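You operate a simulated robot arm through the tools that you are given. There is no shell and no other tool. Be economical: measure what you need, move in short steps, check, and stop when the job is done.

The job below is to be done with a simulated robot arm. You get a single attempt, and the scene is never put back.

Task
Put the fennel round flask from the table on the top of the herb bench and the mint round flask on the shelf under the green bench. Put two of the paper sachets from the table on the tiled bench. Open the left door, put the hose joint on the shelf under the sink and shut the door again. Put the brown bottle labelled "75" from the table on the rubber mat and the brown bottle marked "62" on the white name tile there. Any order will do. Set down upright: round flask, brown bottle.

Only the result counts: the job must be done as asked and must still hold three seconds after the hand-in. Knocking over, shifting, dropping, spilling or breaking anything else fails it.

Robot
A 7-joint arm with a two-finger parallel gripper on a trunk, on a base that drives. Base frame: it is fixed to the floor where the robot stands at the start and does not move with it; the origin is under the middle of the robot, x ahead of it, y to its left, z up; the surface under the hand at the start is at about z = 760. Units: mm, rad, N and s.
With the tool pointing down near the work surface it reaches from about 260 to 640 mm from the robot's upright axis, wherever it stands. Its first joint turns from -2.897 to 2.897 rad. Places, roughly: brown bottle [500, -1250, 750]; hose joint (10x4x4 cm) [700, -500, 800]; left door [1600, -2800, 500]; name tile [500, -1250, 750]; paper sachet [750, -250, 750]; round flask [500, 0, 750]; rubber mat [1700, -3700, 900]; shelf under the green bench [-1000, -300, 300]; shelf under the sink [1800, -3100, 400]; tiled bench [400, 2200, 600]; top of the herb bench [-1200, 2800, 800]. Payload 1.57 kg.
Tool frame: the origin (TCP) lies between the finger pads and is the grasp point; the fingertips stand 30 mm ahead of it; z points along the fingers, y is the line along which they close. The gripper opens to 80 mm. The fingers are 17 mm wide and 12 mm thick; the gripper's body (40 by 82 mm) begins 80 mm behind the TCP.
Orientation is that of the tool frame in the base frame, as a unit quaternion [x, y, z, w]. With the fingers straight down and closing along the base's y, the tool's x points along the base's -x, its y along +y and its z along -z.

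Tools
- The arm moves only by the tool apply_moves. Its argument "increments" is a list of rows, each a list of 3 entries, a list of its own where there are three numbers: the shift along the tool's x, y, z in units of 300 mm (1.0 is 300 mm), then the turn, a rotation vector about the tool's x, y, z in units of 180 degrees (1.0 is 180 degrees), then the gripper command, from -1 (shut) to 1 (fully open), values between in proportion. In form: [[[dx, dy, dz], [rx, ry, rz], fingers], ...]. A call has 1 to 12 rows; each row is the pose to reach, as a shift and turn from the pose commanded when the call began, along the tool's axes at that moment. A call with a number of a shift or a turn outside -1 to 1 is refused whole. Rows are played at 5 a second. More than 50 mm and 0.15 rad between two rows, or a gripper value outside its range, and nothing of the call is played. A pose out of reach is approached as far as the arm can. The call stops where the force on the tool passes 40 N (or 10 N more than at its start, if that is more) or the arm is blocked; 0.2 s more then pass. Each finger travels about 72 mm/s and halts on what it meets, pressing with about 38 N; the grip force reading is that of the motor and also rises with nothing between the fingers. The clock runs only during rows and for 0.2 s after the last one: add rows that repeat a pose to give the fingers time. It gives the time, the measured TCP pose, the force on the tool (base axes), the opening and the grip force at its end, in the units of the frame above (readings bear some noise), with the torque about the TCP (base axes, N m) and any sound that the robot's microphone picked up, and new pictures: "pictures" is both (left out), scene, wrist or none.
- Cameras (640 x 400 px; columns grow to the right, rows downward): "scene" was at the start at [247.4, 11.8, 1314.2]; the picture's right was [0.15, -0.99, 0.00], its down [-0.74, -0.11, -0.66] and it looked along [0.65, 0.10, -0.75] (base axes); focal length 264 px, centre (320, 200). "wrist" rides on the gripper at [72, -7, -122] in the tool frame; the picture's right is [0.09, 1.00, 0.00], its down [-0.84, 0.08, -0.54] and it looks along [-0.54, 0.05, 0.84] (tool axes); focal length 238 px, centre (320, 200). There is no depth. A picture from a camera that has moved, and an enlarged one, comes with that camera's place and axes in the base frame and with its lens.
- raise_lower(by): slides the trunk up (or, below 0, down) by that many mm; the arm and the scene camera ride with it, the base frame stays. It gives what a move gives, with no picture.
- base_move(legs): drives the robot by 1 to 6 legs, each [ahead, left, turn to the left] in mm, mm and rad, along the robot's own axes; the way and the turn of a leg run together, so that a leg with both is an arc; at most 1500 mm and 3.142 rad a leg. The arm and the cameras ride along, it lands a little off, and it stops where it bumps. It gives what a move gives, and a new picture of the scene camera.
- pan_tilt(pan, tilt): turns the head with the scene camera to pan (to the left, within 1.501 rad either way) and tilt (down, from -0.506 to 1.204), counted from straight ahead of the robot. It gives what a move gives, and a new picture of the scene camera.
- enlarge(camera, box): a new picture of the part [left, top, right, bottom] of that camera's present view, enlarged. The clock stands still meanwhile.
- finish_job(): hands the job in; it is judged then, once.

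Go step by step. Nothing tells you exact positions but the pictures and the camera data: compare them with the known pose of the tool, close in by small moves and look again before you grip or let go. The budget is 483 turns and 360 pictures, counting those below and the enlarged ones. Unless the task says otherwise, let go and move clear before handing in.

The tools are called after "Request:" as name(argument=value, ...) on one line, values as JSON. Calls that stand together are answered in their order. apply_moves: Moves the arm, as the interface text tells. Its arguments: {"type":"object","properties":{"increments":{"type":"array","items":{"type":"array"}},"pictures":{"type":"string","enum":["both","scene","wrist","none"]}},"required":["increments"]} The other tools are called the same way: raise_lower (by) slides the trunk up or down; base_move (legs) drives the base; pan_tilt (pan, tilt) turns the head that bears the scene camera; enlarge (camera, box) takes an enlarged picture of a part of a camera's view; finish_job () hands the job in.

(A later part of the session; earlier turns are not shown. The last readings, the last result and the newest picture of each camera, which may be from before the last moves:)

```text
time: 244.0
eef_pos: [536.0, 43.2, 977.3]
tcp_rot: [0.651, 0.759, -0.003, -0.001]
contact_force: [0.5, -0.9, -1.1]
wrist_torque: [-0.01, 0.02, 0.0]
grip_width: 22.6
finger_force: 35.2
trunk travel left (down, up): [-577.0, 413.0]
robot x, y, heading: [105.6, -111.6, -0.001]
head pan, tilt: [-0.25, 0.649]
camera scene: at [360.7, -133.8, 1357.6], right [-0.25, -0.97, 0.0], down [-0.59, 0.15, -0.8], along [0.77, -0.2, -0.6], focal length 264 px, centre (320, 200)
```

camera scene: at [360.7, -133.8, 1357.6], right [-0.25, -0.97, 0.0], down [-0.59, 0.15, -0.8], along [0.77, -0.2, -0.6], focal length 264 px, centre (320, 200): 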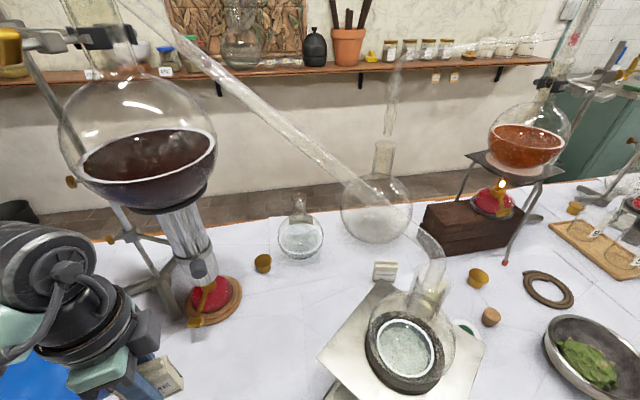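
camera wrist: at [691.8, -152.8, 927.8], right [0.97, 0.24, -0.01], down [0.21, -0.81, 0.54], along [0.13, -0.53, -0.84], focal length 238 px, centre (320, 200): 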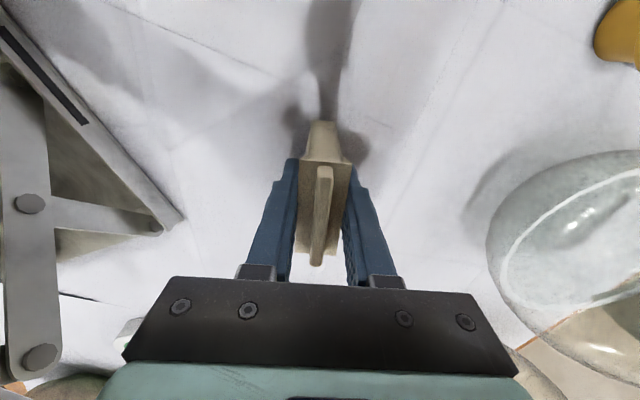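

Drive to the tiled bench again.

Request:
base_move(legs=[[-460, 0, 0], [0, 0, 1.57], [1200, 0, 0], [970, 0, 0], [0, 0, -1.57]])

Request:
pan_tilt(pan=0.3, tilt=0.9)

```text
time: 264.8
eef_pos: [-89.7, 2212.4, 976.8]
tcp_rot: [0.624, 0.781, -0.004, 0.001]
contact_force: [-1.0, -0.8, -0.4]
wrist_torque: [-0.03, -0.02, -0.01]
grip_width: 22.8
finger_force: 35.7
trunk travel left (down, up): [-577.0, 413.0]
robot x, y, heading: [-507.3, 2028.6, 0.064]
head pan, tilt: [-0.25, 0.649]
camera scene: at [-253.9, 2023.3, 1357.7], right [-0.18, -0.98, 0.0], down [-0.59, 0.11, -0.8], along [0.78, -0.15, -0.6], focal length 264 px, centre (320, 200)
```

scene: 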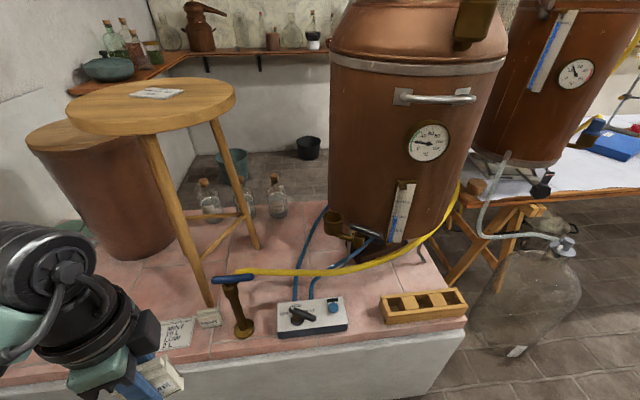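

```text
time: 265.8
eef_pos: [-90.1, 2210.9, 976.8]
tcp_rot: [0.624, 0.781, -0.003, -0.001]
contact_force: [0.1, 0.6, -0.1]
wrist_torque: [-0.01, 0.0, -0.02]
grip_width: 23.0
finger_force: 35.5
trunk travel left (down, up): [-577.0, 413.0]
robot x, y, heading: [-506.1, 2028.6, 0.065]
head pan, tilt: [0.3, 0.901]
camera scene: at [-268.7, 2066.2, 1337.2], right [0.36, -0.93, 0.0], down [-0.73, -0.28, -0.62], along [0.58, 0.22, -0.78], focal length 264 px, centre (320, 200)
```

scene: 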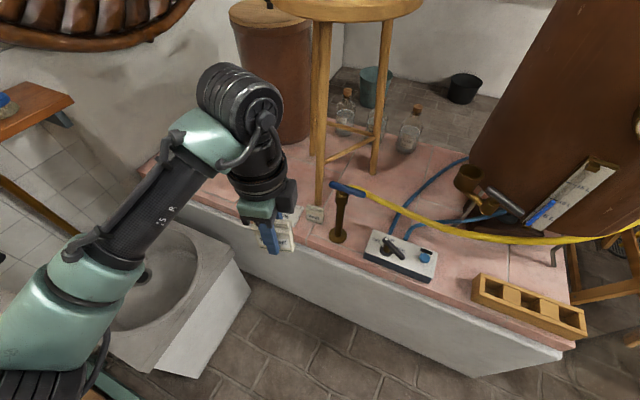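

Request:
base_move(legs=[[150, 30, -0.065]])

Request:
raise_lower(by=-230)

Request:
apply_moves(increments=[[[0, 0, 0], [0, 0, 0], -1]], pictures="both")

```text
time: 267.2
eef_pos: [69.7, 2220.2, 976.8]
tcp_rot: [0.649, 0.761, -0.003, 0.0]
contact_force: [-1.0, -0.4, -0.3]
wrist_torque: [0.02, -0.01, 0.01]
grip_width: 22.9
finger_force: 35.5
trunk travel left (down, up): [-577.0, 413.0]
robot x, y, heading: [-357.9, 2064.6, 0.005]
head pan, tilt: [0.3, 0.901]
camera scene: at [-117.1, 2085.6, 1337.0], right [0.3, -0.95, 0.0], down [-0.75, -0.23, -0.62], along [0.59, 0.18, -0.78], focal length 264 px, centre (320, 200)
```

scene: 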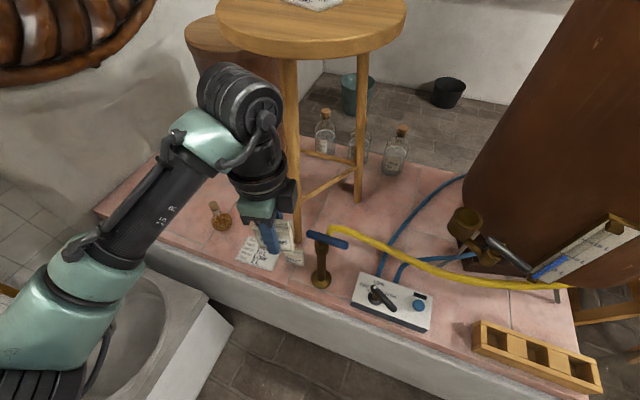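

```text
time: 269.6
eef_pos: [68.0, 2219.5, 747.2]
tcp_rot: [0.649, 0.76, -0.003, -0.001]
contact_force: [-1.0, -0.1, -0.2]
wrist_torque: [-0.01, 0.03, -0.02]
grip_width: 22.8
finger_force: 35.6
trunk travel left (down, up): [-347.0, 643.0]
robot x, y, heading: [-359.2, 2062.0, -0.0]
head pan, tilt: [0.3, 0.901]
```

```text
time: 270.0
eef_pos: [69.1, 2218.0, 746.6]
tcp_rot: [0.65, 0.76, -0.003, 0.0]
contact_force: [-0.3, -1.1, -0.2]
wrist_torque: [-0.03, 0.02, 0.0]
grip_width: 22.7
finger_force: 35.1
trunk travel left (down, up): [-347.0, 643.0]
robot x, y, heading: [-359.1, 2060.8, 0.003]
head pan, tilt: [0.3, 0.901]
camera scene: at [-117.8, 2085.4, 1107.2], right [0.3, -0.95, 0.0], down [-0.75, -0.23, -0.62], along [0.59, 0.18, -0.78], focal length 264 px, centre (320, 200)
camera wrist: at [51.7, 2289.7, 870.3], right [0.97, 0.25, -0.01], down [0.21, -0.81, 0.54], along [0.13, -0.53, -0.84], focal length 238 px, centre (320, 200)
```

scene: 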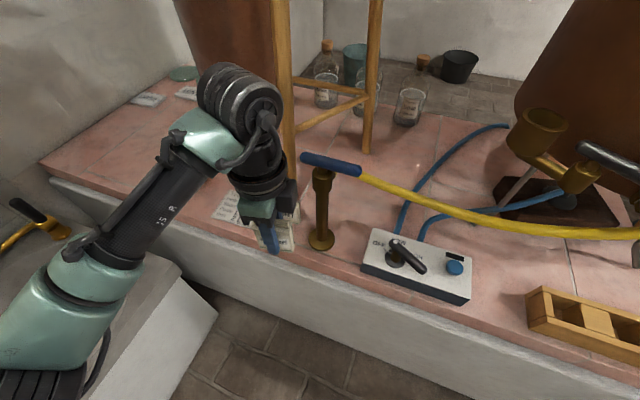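
wrist: 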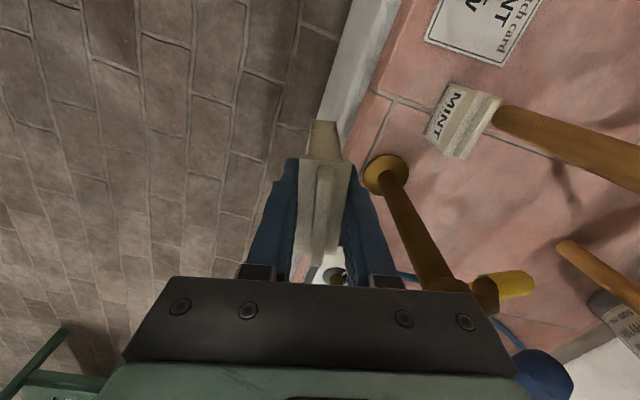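

Align yaw to zero and position at (150, 2262) in front of MINT, then lower.

Request:
apply_moves(increments=[[[0.1, 0.02, 0], [0, 0, 0.025], -1], [[0.103, 0.1, 0], [0, 0, 0.0497], -1], [[0.103, 0.24, 0], [0, 0, 0.0497], -1], [[0.103, 0.289, 0.08], [0, 0, 0.0497], -1], [[0.103, 0.289, 0.2], [0, 0, 0.0497], -1], [[0.103, 0.289, 0.28], [0, 0, 0.0497], -1], [[0.103, 0.289, 0.28], [0, 0, 0.0497], -1]], pictures="both")

```text
time: 271.6
eef_pos: [149.3, 2263.8, 660.9]
tcp_rot: [0.706, 0.708, -0.003, 0.0]
contact_force: [-0.5, 0.2, -1.1]
wrist_torque: [-0.03, 0.02, -0.02]
grip_width: 22.8
finger_force: 35.9
trunk travel left (down, up): [-347.0, 643.0]
robot x, y, heading: [-358.8, 2061.8, 0.005]
head pan, tilt: [0.3, 0.901]
camera scene: at [-117.8, 2085.4, 1107.2], right [0.3, -0.95, 0.0], down [-0.75, -0.23, -0.62], along [0.59, 0.18, -0.78], focal length 264 px, centre (320, 200)
camera wrist: at [143.4, 2336.9, 783.6], right [1.0, 0.09, 0.0], down [0.08, -0.83, 0.54], along [0.05, -0.54, -0.84], focal length 238 px, centre (320, 200)
```

scene: 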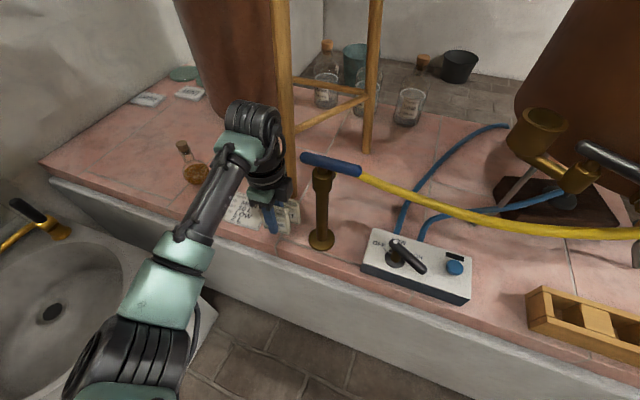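
wrist: 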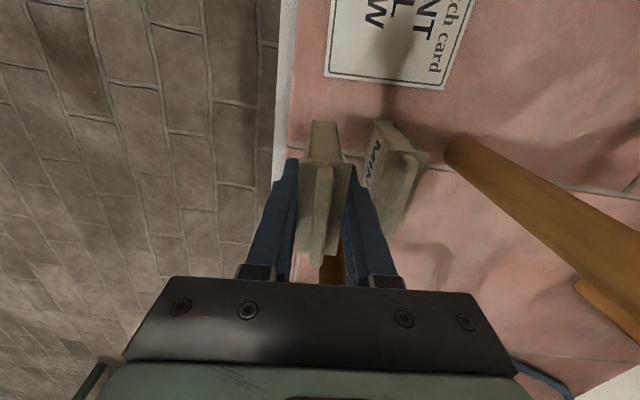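

Request:
apply_moves(increments=[[[0, -0.013, 0.03], [0, 0, 0], -1], [[0, -0.013, 0.06], [0, 0, 0], -1], [[0, -0.013, 0.085], [0, 0, 0], -1], [[0, -0.013, 0.095], [0, 0, 0], -1], [[0, -0.013, 0.105], [0, 0, 0], -1], [[0, -0.013, 0.115], [0, 0, 0], -1], [[0, -0.013, 0.115], [0, 0, 0], -1]], pictures="wrist")

```text
time: 273.2
eef_pos: [144.8, 2262.2, 628.8]
tcp_rot: [0.706, 0.708, -0.002, 0.0]
contact_force: [-1.5, -1.1, 4.4]
wrist_torque: [0.02, 0.05, 0.01]
grip_width: 22.8
finger_force: 35.0
trunk travel left (down, up): [-347.0, 643.0]
robot x, y, heading: [-362.4, 2065.3, 0.001]
head pan, tilt: [0.3, 0.901]
camera wrist: at [139.7, 2334.7, 752.1], right [1.0, 0.09, 0.0], down [0.08, -0.83, 0.54], along [0.05, -0.54, -0.84], focal length 238 px, centre (320, 200)
```

wrist: 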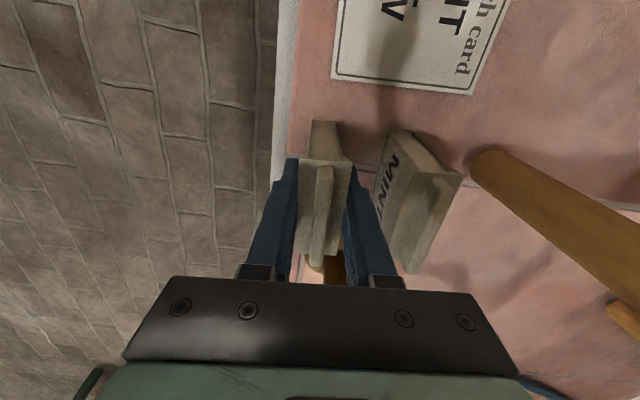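

Touching. Open slightly and lift.

Request:
apply_moves(increments=[[[0, 0, 0], [0, 0, 0], -0.25], [[0, 0, 0], [0, 0, 0], -0.25], [[0, 0, -0.04], [0, 0, 0], -0.25], [[0, 0, -0.12], [0, 0, 0], -0.25], [[0, 0, -0.22], [0, 0, 0], -0.25], [[0, 0, -0.36], [0, 0, 0], -0.25], [[0, 0, -0.5], [0, 0, 0], -0.25], [[0, -0.14, -0.5], [0, 0, 0], 0], [[0, -0.28, -0.5], [0, 0, 0], 0.5], [[0, -0.4, -0.5], [0, 0, 0], 1], [[0, -0.4, -0.5], [0, 0, 0], 1]], pictures="both")

```text
time: 275.6
eef_pos: [30.1, 2263.9, 777.5]
tcp_rot: [0.707, 0.708, -0.003, 0.0]
contact_force: [0.0, 0.2, -0.7]
wrist_torque: [0.01, -0.04, -0.02]
grip_width: 80.0
finger_force: 0.1
trunk travel left (down, up): [-347.0, 643.0]
robot x, y, heading: [-360.2, 2066.2, -0.003]
head pan, tilt: [0.3, 0.901]
camera scene: at [-117.9, 2085.4, 1107.2], right [0.3, -0.95, 0.0], down [-0.75, -0.23, -0.62], along [0.59, 0.18, -0.78], focal length 264 px, centre (320, 200)
camera wrist: at [23.2, 2337.3, 901.1], right [1.0, 0.09, -0.01], down [0.08, -0.83, 0.55], along [0.05, -0.54, -0.84], focal length 238 px, centre (320, 200)
```

scene: 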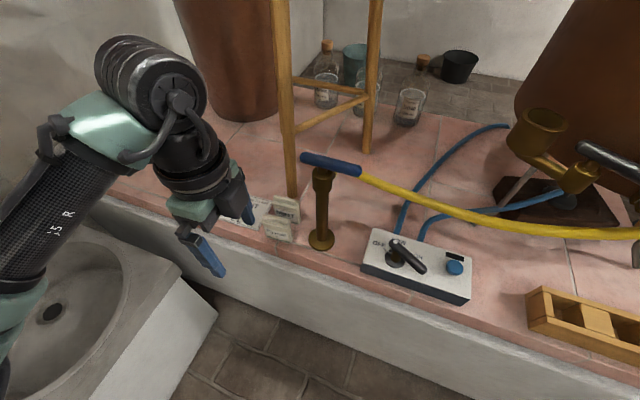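
wrist: 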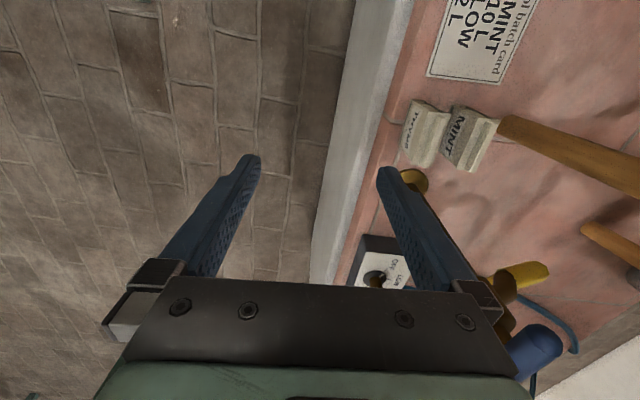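

Both sachets stand on the tiled bench. Raise, and drive to the right part of the table for the hose joint and bottles.

Request:
raise_lower(by=230)

Request:
base_move(legs=[[-30, 0, 0], [0, 0, -1.57], [1300, 0, 0], [1300, 0, 0], [0, 0, 1.57]])

Request:
pan_tilt(pan=0.0, tilt=0.5)

Request:
pan_tilt(pan=-0.8, tilt=0.5)

```text
time: 278.0
eef_pos: [29.7, 2264.8, 1008.2]
tcp_rot: [0.707, 0.707, -0.003, 0.0]
contact_force: [-0.5, 0.0, 0.2]
wrist_torque: [0.01, 0.03, 0.0]
grip_width: 79.9
finger_force: 0.0
trunk travel left (down, up): [-577.0, 413.0]
robot x, y, heading: [-359.9, 2063.3, -0.003]
head pan, tilt: [0.3, 0.901]
```

```text
time: 298.8
eef_pos: [19.3, -316.2, 1007.9]
tcp_rot: [0.698, 0.716, -0.003, 0.0]
contact_force: [-0.3, -0.1, -0.5]
wrist_torque: [0.0, 0.03, 0.03]
grip_width: 79.9
finger_force: 0.1
trunk travel left (down, up): [-577.0, 413.0]
robot x, y, heading: [-367.6, -530.3, 0.025]
head pan, tilt: [0.3, 0.901]
camera scene: at [-124.3, -499.0, 1337.2], right [0.32, -0.95, 0.0], down [-0.74, -0.25, -0.62], along [0.59, 0.2, -0.78], focal length 264 px, centre (320, 200)
```

scene: 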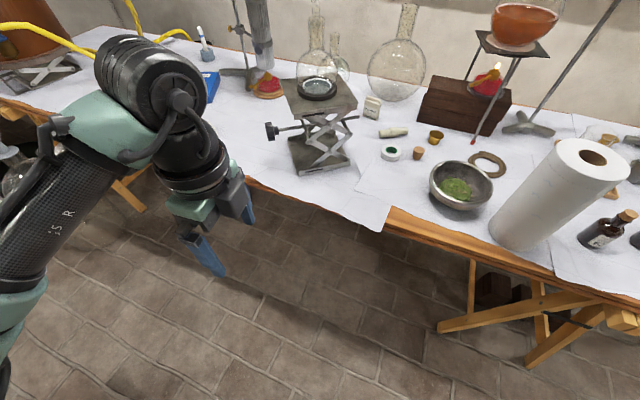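

```text
time: 299.6
eef_pos: [19.2, -317.2, 1007.7]
tcp_rot: [0.698, 0.716, -0.002, -0.001]
contact_force: [0.7, 0.8, -0.2]
wrist_torque: [0.01, -0.03, 0.05]
grip_width: 80.0
finger_force: 0.1
trunk travel left (down, up): [-577.0, 413.0]
robot x, y, heading: [-361.7, -524.9, 0.021]
head pan, tilt: [0.0, 0.499]
camera scene: at [-104.9, -520.8, 1371.0], right [0.02, -1.0, 0.0], down [-0.48, -0.01, -0.88], along [0.88, 0.02, -0.48], focal length 264 px, centre (320, 200)
```

scene: 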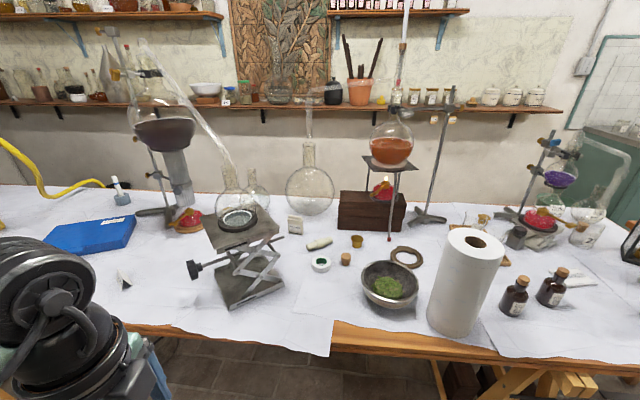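

```text
time: 300.8
eef_pos: [20.4, -316.7, 1008.6]
tcp_rot: [0.699, 0.716, -0.003, -0.001]
contact_force: [-1.9, -0.6, 0.5]
wrist_torque: [0.01, 0.01, 0.0]
grip_width: 80.0
finger_force: 0.0
trunk travel left (down, up): [-577.0, 413.0]
robot x, y, heading: [-365.1, -525.9, 0.025]
head pan, tilt: [-0.799, 0.499]
camera scene: at [-130.8, -586.6, 1371.1], right [-0.7, -0.71, 0.0], down [-0.34, 0.33, -0.88], along [0.63, -0.61, -0.48], focal length 264 px, centre (320, 200)
```

scene: 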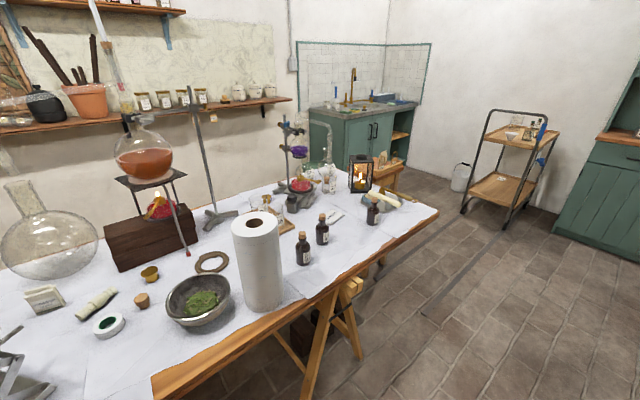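

Request:
enlarge(camera="scene", box=[230, 170, 450, 320])

Request:
enlarge(camera="scene", box=[300, 60, 460, 200])

Request:
enlarge(camera="scene", box=[70, 240, 170, 340])

```text
2.67 times, centred on (340, 245) of scene
camera zoom: at [-130.8, -586.6, 1371.1], right [-0.7, -0.71, 0.0], down [-0.34, 0.33, -0.88], along [0.63, -0.61, -0.48], focal length 704 px, centre (267, 80)
```

zoom: 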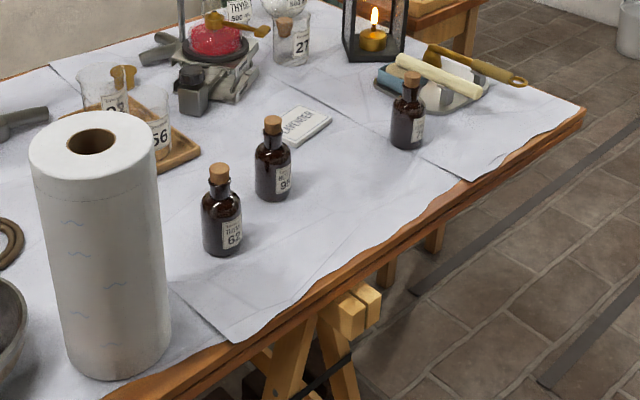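

```text
2.86 times, centred on (380, 130) of scene
camera zoom: at [-130.8, -586.6, 1371.1], right [-0.7, -0.71, 0.0], down [-0.34, 0.33, -0.88], along [0.63, -0.61, -0.48], focal length 754 px, centre (149, 400)
```

zoom: 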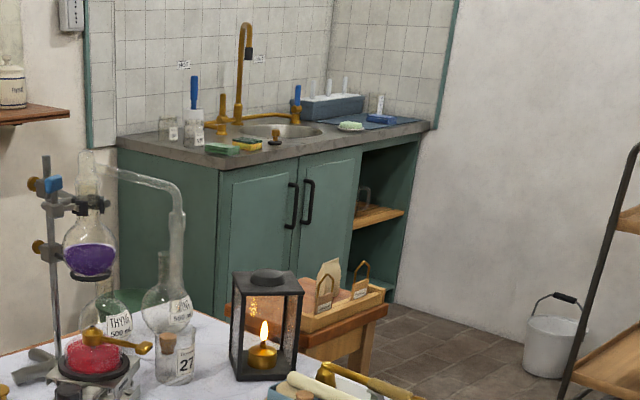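

```text
4.00 times, centred on (120, 290) of scene
camera zoom: at [-130.8, -586.6, 1371.1], right [-0.7, -0.71, 0.0], down [-0.34, 0.33, -0.88], along [0.63, -0.61, -0.48], focal length 1056 px, centre (1120, -160)
```

zoom: 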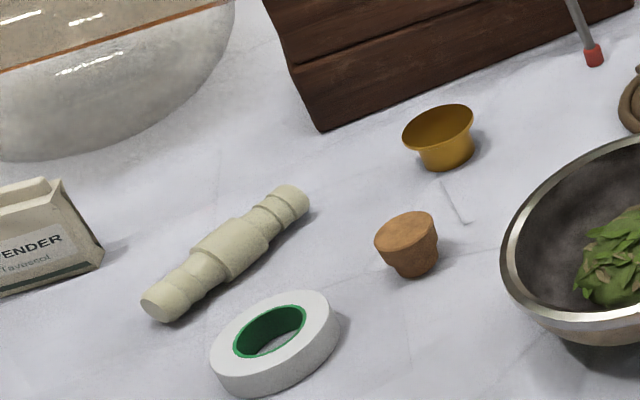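

The hose joint is at ≈(654, -504); bottles at ≈(399,-1021) "62", (428,-1136), (369,-1373); a white "LAVENDER" name tile at ≈(519,-1300). Recentre and raise the arm, then drive to the bottles.

Request:
apply_moves(increments=[[[-0.15, 0, -0.05], [0, 0, 0], 1], [[-0.3, 0, -0.1], [0, 0, 0], 1], [[-0.45, 0, -0.15], [0, 0, 0], 1], [[-0.6, 0, -0.2], [0, 0, 0], 1], [[-0.66, -0.05, -0.3], [0, 0, 0], 1], [[-0.66, -0.1, -0.35], [0, 0, 0], 1], [[-0.66, -0.1, -0.35], [0, 0, 0], 1]], pictures="none")

Request:
base_move(legs=[[0, -600, -0.025], [120, 0, 0]])

Request:
pan_tilt(pan=-0.1, tilt=0.7)

```text
time: 302.4
eef_pos: [-5.6, -513.9, 1114.9]
tcp_rot: [0.699, 0.715, -0.004, 0.0]
contact_force: [-0.1, -0.5, -0.6]
wrist_torque: [0.01, 0.02, 0.01]
grip_width: 79.8
finger_force: 0.0
trunk travel left (down, up): [-577.0, 413.0]
robot x, y, heading: [-364.5, -526.8, 0.026]
head pan, tilt: [-0.799, 0.499]
```

```text
time: 306.6
eef_pos: [121.3, -1127.3, 1114.4]
tcp_rot: [0.709, 0.705, -0.003, 0.0]
contact_force: [0.3, -0.1, -1.2]
wrist_torque: [-0.04, 0.04, 0.02]
grip_width: 79.9
finger_force: 0.0
trunk travel left (down, up): [-577.0, 413.0]
robot x, y, heading: [-239.9, -1128.0, -0.008]
head pan, tilt: [-0.799, 0.499]
camera scene: at [-6.9, -1196.8, 1370.9], right [-0.72, -0.69, 0.0], down [-0.33, 0.34, -0.88], along [0.61, -0.63, -0.48], focal length 264 px, centre (320, 200)
```

scene: 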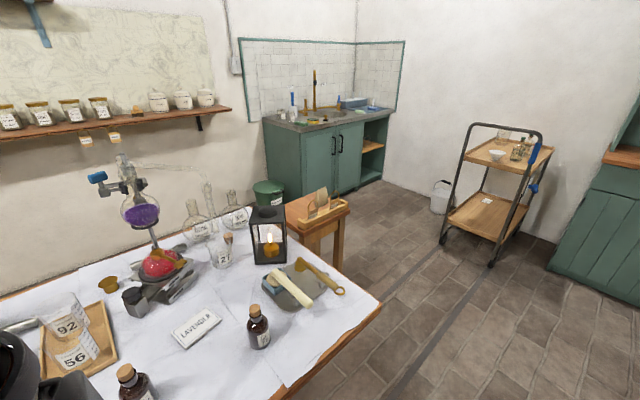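

```text
time: 307.7
eef_pos: [120.9, -1126.6, 1113.9]
tcp_rot: [0.709, 0.706, -0.003, 0.0]
contact_force: [0.4, 0.3, 0.7]
wrist_torque: [0.02, 0.0, 0.0]
grip_width: 80.2
finger_force: 0.0
trunk travel left (down, up): [-577.0, 413.0]
robot x, y, heading: [-241.8, -1133.8, -0.005]
head pan, tilt: [-0.099, 0.7]
camera scene: at [13.4, -1140.2, 1353.4], right [-0.1, -0.99, 0.0], down [-0.64, 0.07, -0.77], along [0.76, -0.08, -0.64], focal length 264 px, centre (320, 200)
```

scene: 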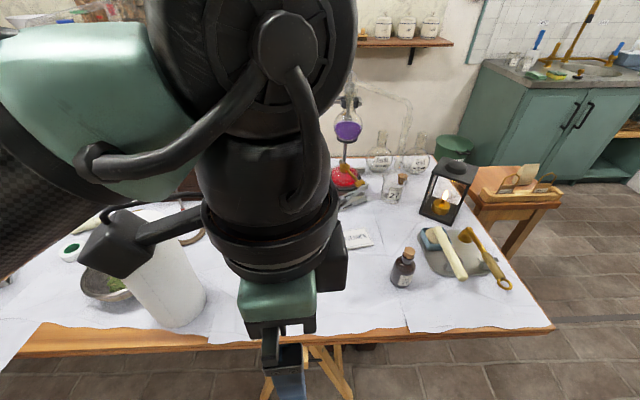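

Request:
apply_moves(increments=[[[0.15, 0, 0], [0, 0, 0], 1], [[0.3, 0, 0], [0, 0, 0], 1], [[0.45, 0, 0], [0, 0, 0], 1], [[0.6, 0, 0], [0, 0, 0], 1], [[0.75, 0, 0], [0, 0, 0], 1], [[0.75, 0, 0], [0, 0, 0], 1]], pictures="none")

Request:
pan_tilt(pan=-0.2, tilt=0.7)

Request:
enlarge(camera="scene", box=[250, 200, 450, 330])

```text
time: 309.1
eef_pos: [122.5, -899.7, 1110.9]
tcp_rot: [0.709, 0.705, -0.003, -0.001]
contact_force: [0.5, -0.5, -0.5]
wrist_torque: [0.01, -0.01, -0.03]
grip_width: 80.1
finger_force: 0.1
trunk travel left (down, up): [-577.0, 413.0]
robot x, y, heading: [-241.1, -1125.1, 0.001]
head pan, tilt: [-0.099, 0.7]
```

```text
time: 309.7
eef_pos: [123.0, -900.5, 1111.4]
tcp_rot: [0.709, 0.705, -0.003, -0.001]
contact_force: [0.4, 0.2, 0.1]
wrist_torque: [0.02, -0.03, 0.0]
grip_width: 80.0
finger_force: 0.0
trunk travel left (down, up): [-577.0, 413.0]
robot x, y, heading: [-244.2, -1130.4, -0.004]
head pan, tilt: [-0.201, 0.7]
camera scene: at [12.2, -1148.5, 1353.4], right [-0.2, -0.98, 0.0], down [-0.63, 0.13, -0.76], along [0.75, -0.16, -0.64], focal length 264 px, centre (320, 200)
```

scene: 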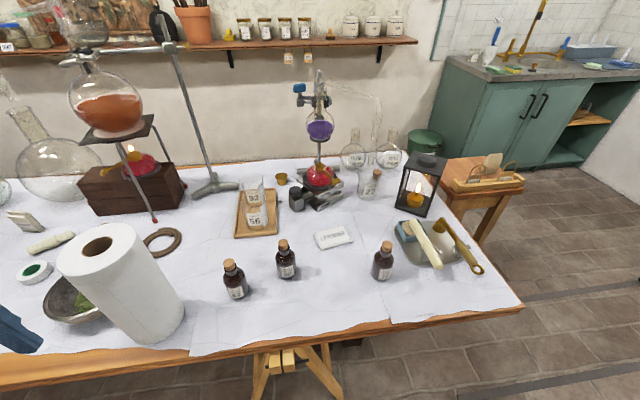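

```text
3.08 times, centred on (350, 265) of scene
camera zoom: at [12.2, -1148.5, 1353.4], right [-0.2, -0.98, 0.0], down [-0.63, 0.13, -0.76], along [0.75, -0.16, -0.64], focal length 812 px, centre (228, 0)
```

zoom: 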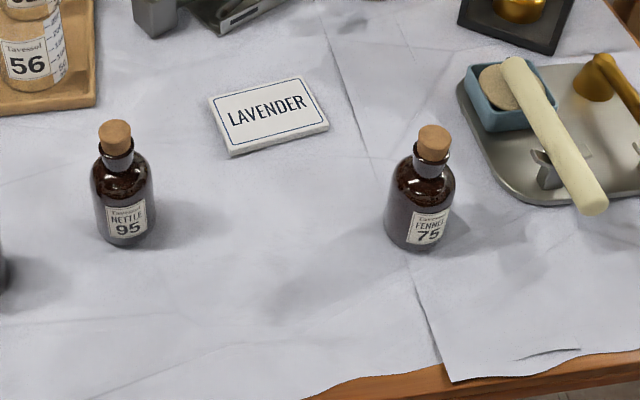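

Labels: 62 (left), 95 (middle), 75 (right); the tile is "LAVENDER" at ≈(524,-1300). Roll the wrist back −90° and move the base closer.

Request:
apply_moves(increments=[[[-0.1, 0, 0], [0, 0, -0.045], 1], [[-0.2, 0, 0], [0, 0, -0.09], 1], [[-0.3, 0, 0], [0, 0, -0.135], 1], [[-0.4, 0, 0], [0, 0, -0.18], 1], [[-0.45, 0, 0], [0, 0, -0.225], 1], [[-0.45, 0, 0], [0, 0, -0.27], 1], [[-0.45, 0, 0], [0, 0, -0.315], 1], [[-0.45, 0, 0], [0, 0, -0.36], 1], [[-0.45, 0, 0], [0, 0, -0.405], 1], [[-0.45, 0, 0], [0, 0, -0.45], 1], [[-0.45, 0, 0], [0, 0, -0.495], 1], [[-0.45, 0, 0], [0, 0, -0.5], 1]], pictures="none")

Request:
base_move(legs=[[195, 0, 0]])

Request:
apply_moves(increments=[[[0, 0, 0], [0, 0, 0], 1]], pictures="wrist")

```text
time: 312.3
eef_pos: [121.2, -1037.5, 1113.8]
tcp_rot: [0.001, 1.0, -0.002, -0.002]
contact_force: [0.0, -0.1, -0.3]
wrist_torque: [-0.01, 0.02, 0.0]
grip_width: 79.9
finger_force: 0.1
trunk travel left (down, up): [-577.0, 413.0]
robot x, y, heading: [-240.4, -1127.1, -0.007]
head pan, tilt: [-0.201, 0.7]
```

```text
time: 313.9
eef_pos: [314.8, -1037.5, 1114.1]
tcp_rot: [0.0, 1.0, -0.002, -0.003]
contact_force: [0.1, 0.1, 0.4]
wrist_torque: [-0.02, 0.04, 0.03]
grip_width: 79.8
finger_force: 0.0
trunk travel left (down, up): [-577.0, 413.0]
robot x, y, heading: [-45.9, -1132.2, -0.005]
head pan, tilt: [-0.201, 0.7]
camera scene: at [206.5, -1148.9, 1353.2], right [-0.2, -0.98, 0.0], down [-0.63, 0.13, -0.76], along [0.75, -0.15, -0.64], focal length 264 px, centre (320, 200)
```

scene: 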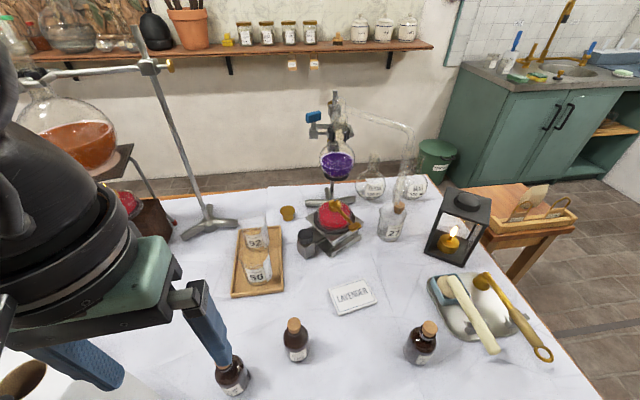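

```text
time: 314.3
eef_pos: [315.0, -1035.8, 1113.8]
tcp_rot: [0.001, 1.0, -0.001, -0.002]
contact_force: [-0.2, -0.4, 0.1]
wrist_torque: [0.01, 0.01, -0.02]
grip_width: 80.0
finger_force: 0.0
trunk travel left (down, up): [-577.0, 413.0]
robot x, y, heading: [-50.6, -1130.6, -0.0]
head pan, tilt: [-0.201, 0.7]
camera wrist: at [242.7, -1042.2, 1238.2], right [-0.09, 1.0, 0.0], down [0.84, 0.08, 0.54], along [0.54, 0.05, -0.84], focal length 238 px, centre (320, 200)
```

wrist: 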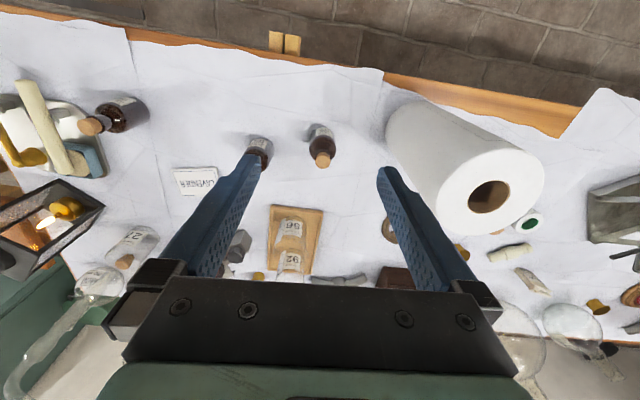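

Request:
apply_moves(increments=[[[-0.14, 0.027, 0.05], [0, 0, 0], 1], [[-0.283, 0.027, 0.1], [0, 0, 0], 1], [[-0.283, 0.027, 0.25], [0, 0, 0], 1], [[-0.283, 0.027, 0.4], [0, 0, 0], 1], [[-0.283, 0.027, 0.53], [0, 0, 0], 1], [[-0.283, 0.027, 0.53], [0, 0, 0], 1]], pictures="both")

```text
time: 315.7
eef_pos: [399.9, -1029.9, 951.0]
tcp_rot: [0.002, 1.0, -0.002, -0.002]
contact_force: [0.1, -0.6, -1.2]
wrist_torque: [0.01, 0.0, 0.02]
grip_width: 79.6
finger_force: 0.0
trunk travel left (down, up): [-577.0, 413.0]
robot x, y, heading: [-51.8, -1129.9, -0.005]
head pan, tilt: [-0.201, 0.7]
camera scene: at [205.8, -1148.9, 1353.4], right [-0.2, -0.98, 0.0], down [-0.63, 0.13, -0.76], along [0.75, -0.15, -0.64], focal length 264 px, centre (320, 200)
camera wrist: at [328.1, -1035.3, 1075.3], right [-0.09, 1.0, 0.0], down [0.84, 0.08, 0.54], along [0.54, 0.05, -0.84], focal length 238 px, centre (320, 200)
```

scene: 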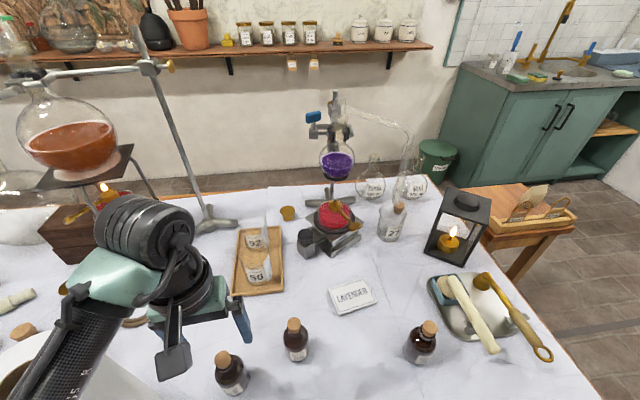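
wrist: 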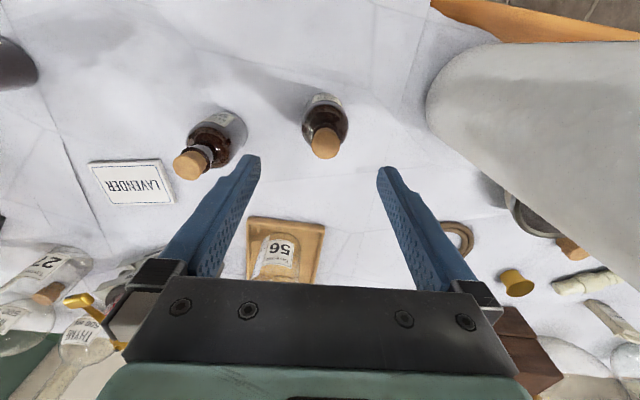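

Bottle 62 axis ≈(402, -1024). Descend to TCP z≈812 around the body.

Request:
apply_moves(increments=[[[-0.007, 0.017, 0.12], [0, 0, 0], 1], [[-0.007, 0.017, 0.25], [0, 0, 0], 1], [[-0.007, 0.017, 0.36], [0, 0, 0], 1], [[-0.007, 0.017, 0.46], [0, 0, 0], 1], [[-0.007, 0.017, 0.46], [0, 0, 0], 1]], pictures="both")

```text
time: 316.9
eef_pos: [398.5, -1026.4, 816.9]
tcp_rot: [0.003, 1.0, -0.001, -0.002]
contact_force: [-0.2, 0.0, -0.5]
wrist_torque: [0.0, -0.04, -0.02]
grip_width: 80.0
finger_force: 0.0
trunk travel left (down, up): [-577.0, 413.0]
robot x, y, heading: [-47.0, -1134.5, -0.005]
head pan, tilt: [-0.201, 0.7]
camera scene: at [205.8, -1148.8, 1353.4], right [-0.2, -0.98, 0.0], down [-0.63, 0.13, -0.76], along [0.75, -0.15, -0.64], focal length 264 px, centre (320, 200)
camera wrist: at [327.5, -1031.1, 940.3], right [-0.09, 1.0, 0.0], down [0.84, 0.08, 0.54], along [0.54, 0.05, -0.84], focal length 238 px, centre (320, 200)
```

scene: 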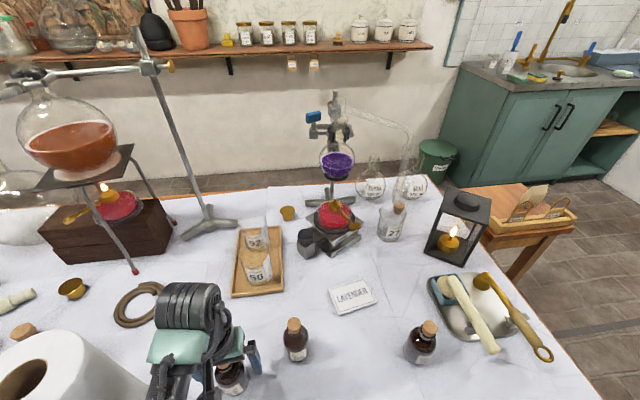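
wrist: 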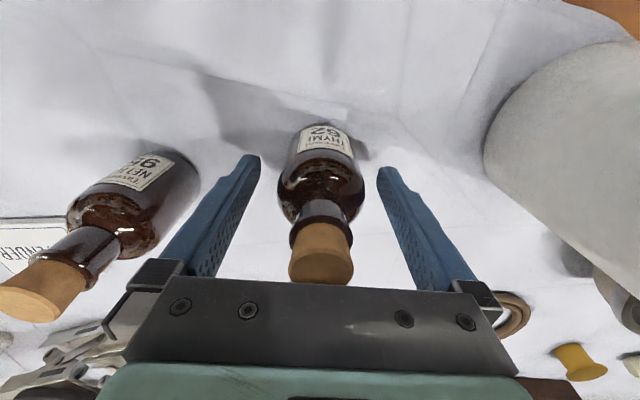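

Request:
apply_moves(increments=[[[0, 0, 0.02], [0, 0, 0], 1], [[0, 0, 0.02], [0, 0, 0], -1], [[0, 0, 0.02], [0, 0, 0], -1], [[0, 0, 0.02], [0, 0, 0], -1], [[0, 0, 0.02], [0, 0, 0], -1], [[0, 0, -0.1], [0, 0, 0], -1], [[0, 0, -0.25], [0, 0, 0], -1], [[0, 0, -0.4], [0, 0, 0], -1], [[0, 0, -0.4], [0, 0, 0], -1]], pictures="both")

```text
time: 318.9
eef_pos: [401.6, -1024.9, 935.7]
tcp_rot: [0.001, 1.0, -0.002, -0.003]
contact_force: [-0.9, 0.5, -1.0]
wrist_torque: [0.02, 0.02, 0.02]
grip_width: 50.2
finger_force: 38.2
trunk travel left (down, up): [-577.0, 413.0]
robot x, y, heading: [-48.4, -1131.4, 0.0]
head pan, tilt: [-0.201, 0.7]
camera scene: at [206.1, -1148.8, 1353.3], right [-0.2, -0.98, 0.0], down [-0.63, 0.13, -0.76], along [0.75, -0.15, -0.64], focal length 264 px, centre (320, 200)
camera wrist: at [329.7, -1031.3, 1060.6], right [-0.09, 1.0, 0.0], down [0.84, 0.08, 0.54], along [0.54, 0.05, -0.84], focal length 238 px, centre (320, 200)
```

scene: 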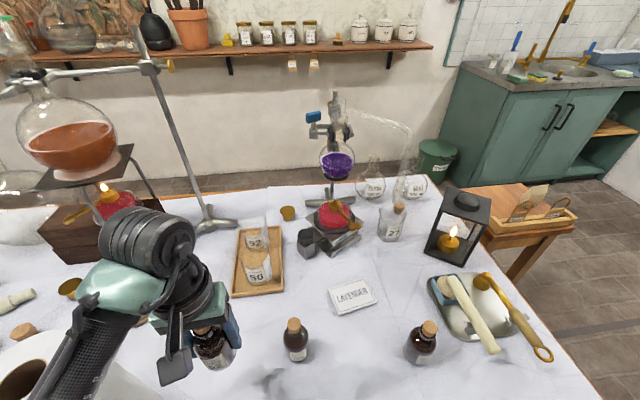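
wrist: 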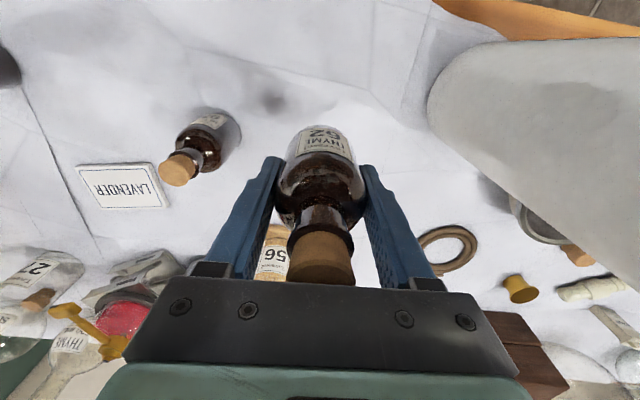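

Bottle 62 held. Carry it above the tile (≈524,-1296) at safe height.

Request:
apply_moves(increments=[[[0, 0, -0.13], [0, 0, 0], -1], [[-0.06, -0.13, -0.13], [0, 0, 0], -1], [[-0.12, -0.26, -0.13], [0, 0, 0], -1], [[-0.18, -0.39, -0.13], [0, 0, 0], -1], [[-0.24, -0.52, -0.13], [0, 0, 0], -1], [[-0.3, -0.65, -0.13], [0, 0, 0], -1], [[-0.36, -0.78, -0.13], [0, 0, 0], -1], [[-0.36, -0.78, -0.13], [0, 0, 0], -1]], pictures="both")

```text
time: 320.7
eef_pos: [510.1, -1257.9, 976.5]
tcp_rot: [0.001, 1.0, -0.002, -0.003]
contact_force: [0.0, 0.9, -2.6]
wrist_torque: [0.01, -0.02, 0.02]
grip_width: 50.1
finger_force: 38.4
trunk travel left (down, up): [-577.0, 413.0]
robot x, y, heading: [-45.7, -1131.6, -0.003]
head pan, tilt: [-0.201, 0.7]
camera scene: at [205.9, -1148.4, 1353.3], right [-0.2, -0.98, 0.0], down [-0.63, 0.13, -0.76], along [0.75, -0.15, -0.64], focal length 264 px, centre (320, 200)
camera wrist: at [438.3, -1263.8, 1099.4], right [-0.09, 1.0, 0.0], down [0.84, 0.08, 0.54], along [0.54, 0.05, -0.84], focal length 238 px, centre (320, 200)
```

scene: 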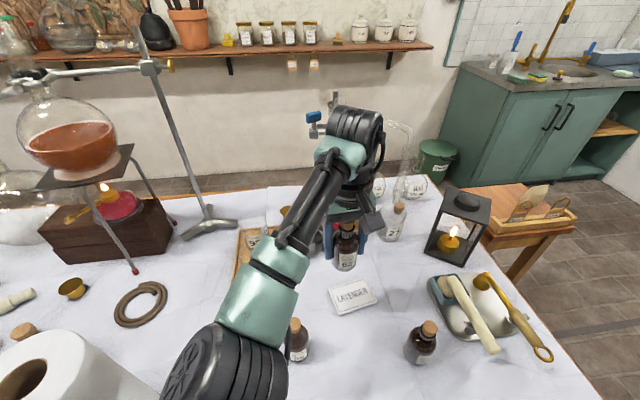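
wrist: 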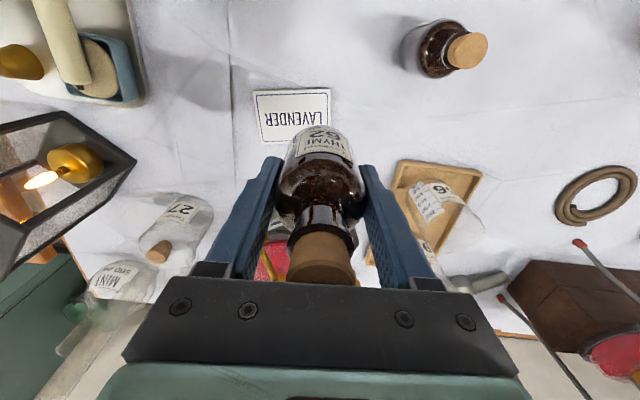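

The forearm would pass low over bottle 95, so raise the trunk 200 mm and lower with the arm (elbow stays high). Then centre over the tile (≈520,-1295).

Request:
raise_lower(by=200)

Request:
apply_moves(increments=[[[-0.02, -0.06, 0.1], [0, 0, 0], -1], [[-0.033, -0.124, 0.2], [0, 0, 0], -1], [[-0.033, -0.124, 0.34], [0, 0, 0], -1], [[-0.033, -0.124, 0.48], [0, 0, 0], -1], [[-0.033, -0.124, 0.62], [0, 0, 0], -1], [[-0.033, -0.124, 0.76], [0, 0, 0], -1], [[-0.033, -0.124, 0.9], [0, 0, 0], -1], [[-0.033, -0.124, 0.9], [0, 0, 0], -1]], pictures="both")

```text
time: 322.9
eef_pos: [509.6, -1258.8, 1175.1]
tcp_rot: [0.001, 1.0, -0.002, -0.003]
contact_force: [-0.3, 0.1, -1.4]
wrist_torque: [-0.02, 0.0, 0.0]
grip_width: 50.3
finger_force: 38.3
trunk travel left (down, up): [-777.0, 213.0]
robot x, y, heading: [-43.4, -1131.8, -0.001]
head pan, tilt: [-0.201, 0.7]
```

```text
time: 324.7
eef_pos: [518.9, -1295.6, 904.4]
tcp_rot: [0.002, 1.0, -0.003, -0.002]
contact_force: [0.0, -0.1, -1.7]
wrist_torque: [0.0, 0.05, -0.02]
grip_width: 50.2
finger_force: 38.1
trunk travel left (down, up): [-777.0, 213.0]
robot x, y, heading: [-52.8, -1133.8, -0.003]
head pan, tilt: [-0.201, 0.7]
camera scene: at [205.8, -1148.6, 1553.4], right [-0.2, -0.98, 0.0], down [-0.63, 0.13, -0.77], along [0.75, -0.15, -0.64], focal length 264 px, centre (320, 200)
camera wrist: at [447.6, -1300.9, 1028.2], right [-0.09, 1.0, 0.0], down [0.84, 0.08, 0.54], along [0.54, 0.04, -0.84], focal length 238 px, centre (320, 200)
```

scene: 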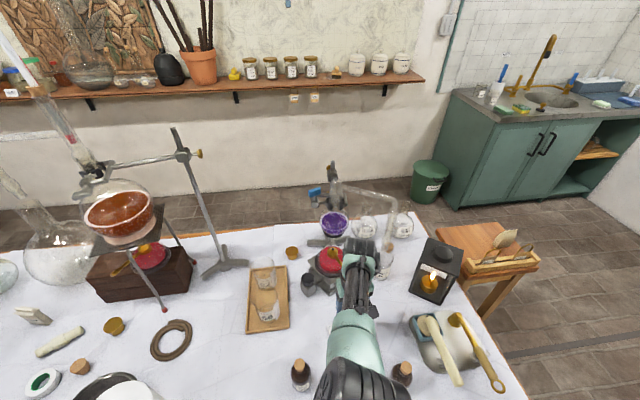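
wrist: 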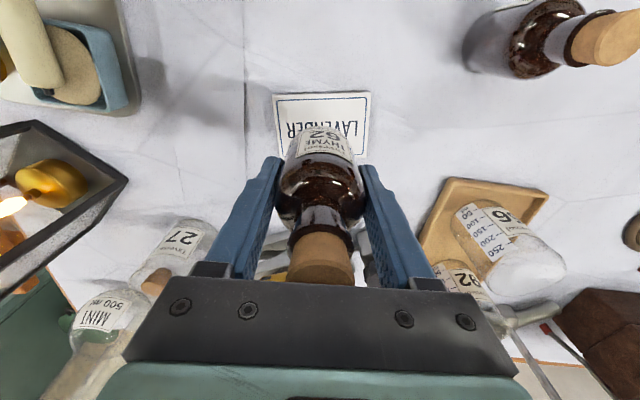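

Well centred over the tile. Lower.

Request:
apply_moves(increments=[[[-0.003, 0, 0.1], [0, 0, 0], -1], [[-0.003, 0, 0.18], [0, 0, 0], -1], [[-0.003, 0, 0.24], [0, 0, 0], -1], [[-0.003, 0, 0.26], [0, 0, 0], -1], [[-0.003, 0, 0.27], [0, 0, 0], -1], [[-0.003, 0, 0.27], [0, 0, 0], -1]], pictures="both")

```text
time: 326.1
eef_pos: [495.9, -1299.1, 857.8]
tcp_rot: [0.0, 1.0, -0.002, -0.003]
contact_force: [0.0, -0.4, -1.8]
wrist_torque: [0.03, 0.02, -0.01]
grip_width: 50.1
finger_force: 38.2
out of reach, approached as far as the arm can: row 1, 2, 3, 4, 5, 6
trunk travel left (down, up): [-777.0, 213.0]
robot x, y, heading: [-47.8, -1130.9, -0.004]
head pan, tilt: [-0.201, 0.7]
camera scene: at [206.0, -1148.9, 1553.3], right [-0.2, -0.98, 0.0], down [-0.63, 0.13, -0.76], along [0.75, -0.15, -0.64], focal length 264 px, centre (320, 200)
camera wrist: at [424.0, -1304.0, 982.5], right [-0.09, 1.0, 0.0], down [0.84, 0.08, 0.54], along [0.54, 0.05, -0.84], focal length 238 px, centre (320, 200)
```

scene: 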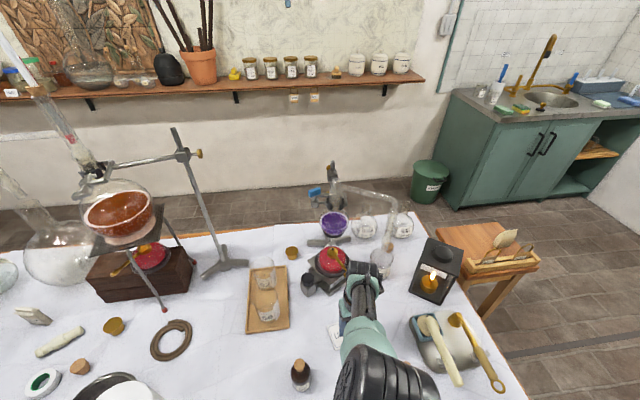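
wrist: 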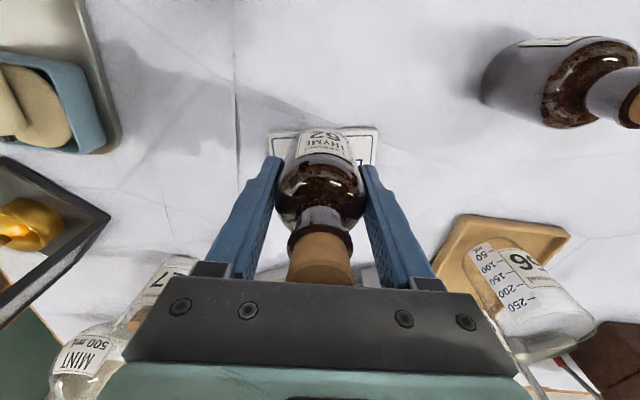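

Arm is overstretched. Go back up, lower the trunk by 70, then re-approach.

Request:
apply_moves(increments=[[[0, 0, -0.15], [0, 0, 0], -1], [[0, 0, -0.3], [0, 0, 0], -1], [[0, 0, -0.3], [0, 0, 0], -1]], pictures="none")

Request:
raise_lower(by=-70)

Request:
apply_moves(increments=[[[0, 0, 0], [0, 0, 0], -1]], pictures="both")

```text
time: 326.9
eef_pos: [533.7, -1307.6, 937.0]
tcp_rot: [0.0, 1.0, -0.002, -0.004]
contact_force: [-0.5, 0.0, -2.3]
wrist_torque: [-0.04, -0.02, 0.02]
grip_width: 50.1
finger_force: 37.5
out of reach, approached as far as the arm can: row 1, 2, 3
trunk travel left (down, up): [-777.0, 213.0]
robot x, y, heading: [-48.4, -1130.9, -0.006]
head pan, tilt: [-0.201, 0.7]
```

```text
time: 328.0
eef_pos: [532.2, -1308.7, 866.6]
tcp_rot: [0.0, 1.0, -0.002, -0.004]
contact_force: [-0.1, 0.2, -1.9]
wrist_torque: [-0.01, -0.01, 0.03]
grip_width: 49.8
finger_force: 37.7
trunk travel left (down, up): [-707.0, 283.0]
robot x, y, heading: [-50.1, -1132.8, -0.001]
head pan, tilt: [-0.201, 0.7]
```

```text
time: 328.4
eef_pos: [532.8, -1308.4, 866.7]
tcp_rot: [0.001, 1.0, -0.002, -0.003]
contact_force: [0.1, -0.1, -1.2]
wrist_torque: [0.0, 0.01, 0.0]
grip_width: 50.2
finger_force: 38.2
trunk travel left (down, up): [-707.0, 283.0]
robot x, y, heading: [-47.3, -1129.0, -0.002]
head pan, tilt: [-0.201, 0.7]
camera scene: at [206.1, -1148.9, 1483.3], right [-0.2, -0.98, 0.0], down [-0.63, 0.13, -0.76], along [0.75, -0.15, -0.64], focal length 264 px, centre (320, 200)
camera wrist: at [461.8, -1314.0, 990.7], right [-0.09, 1.0, 0.0], down [0.84, 0.08, 0.54], along [0.53, 0.05, -0.84], focal length 238 px, centre (320, 200)
```

scene: 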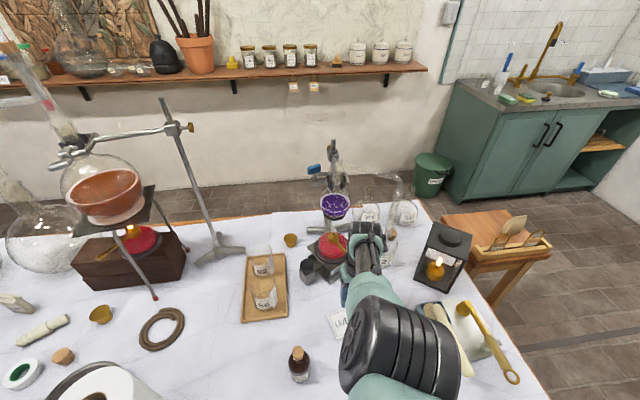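
wrist: 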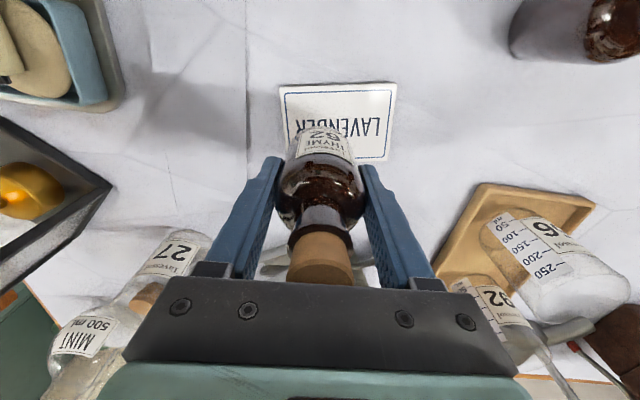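

Request:
apply_moves(increments=[[[0.043, 0.043, 0], [0, 0, 0], -1], [[0.043, 0.043, 0.08], [0, 0, 0], -1], [[0.043, 0.043, 0.14], [0, 0, 0], -1], [[0.043, 0.043, 0.14], [0, 0, 0], -1]], pictures="wrist")

```text
time: 329.4
eef_pos: [518.0, -1296.1, 824.5]
tcp_rot: [0.001, 1.0, -0.002, -0.004]
contact_force: [-0.2, 0.8, -2.6]
wrist_torque: [-0.03, -0.01, -0.03]
grip_width: 50.1
finger_force: 38.0
out of reach, approached as far as the arm can: row 1, 2
trunk travel left (down, up): [-707.0, 283.0]
robot x, y, heading: [-45.3, -1130.1, -0.006]
head pan, tilt: [-0.201, 0.7]
camera wrist: at [446.8, -1301.9, 948.7], right [-0.09, 1.0, 0.0], down [0.84, 0.08, 0.54], along [0.53, 0.05, -0.84], focal length 238 px, centre (320, 200)
```

wrist: 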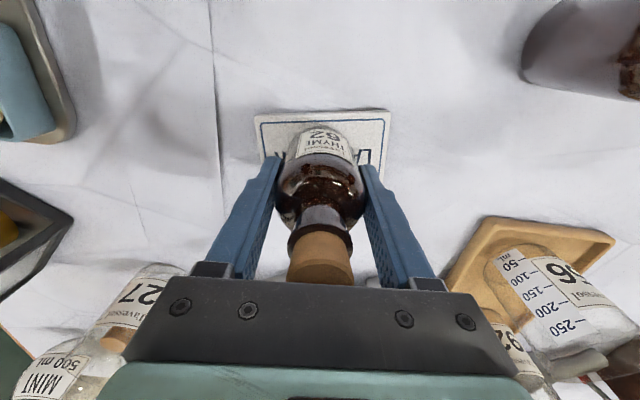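

Request:
apply_moves(increments=[[[-0.005, 0, 0.008], [0, 0, 0], -1], [[-0.005, 0, 0.016], [0, 0, 0], -1], [[-0.005, 0, 0.022], [0, 0, 0], -1], [[-0.005, 0, 0.022], [0, 0, 0], -1]], pictures="none")

```text
time: 330.4
eef_pos: [518.1, -1295.5, 824.7]
tcp_rot: [0.001, 1.0, -0.002, -0.004]
contact_force: [0.8, 0.4, -1.6]
wrist_torque: [0.0, 0.0, -0.02]
grip_width: 50.1
finger_force: 38.2
out of reach, approached as far as the arm can: row 1, 2, 3, 4
trunk travel left (down, up): [-707.0, 283.0]
robot x, y, heading: [-47.8, -1134.8, -0.004]
head pan, tilt: [-0.201, 0.7]
```

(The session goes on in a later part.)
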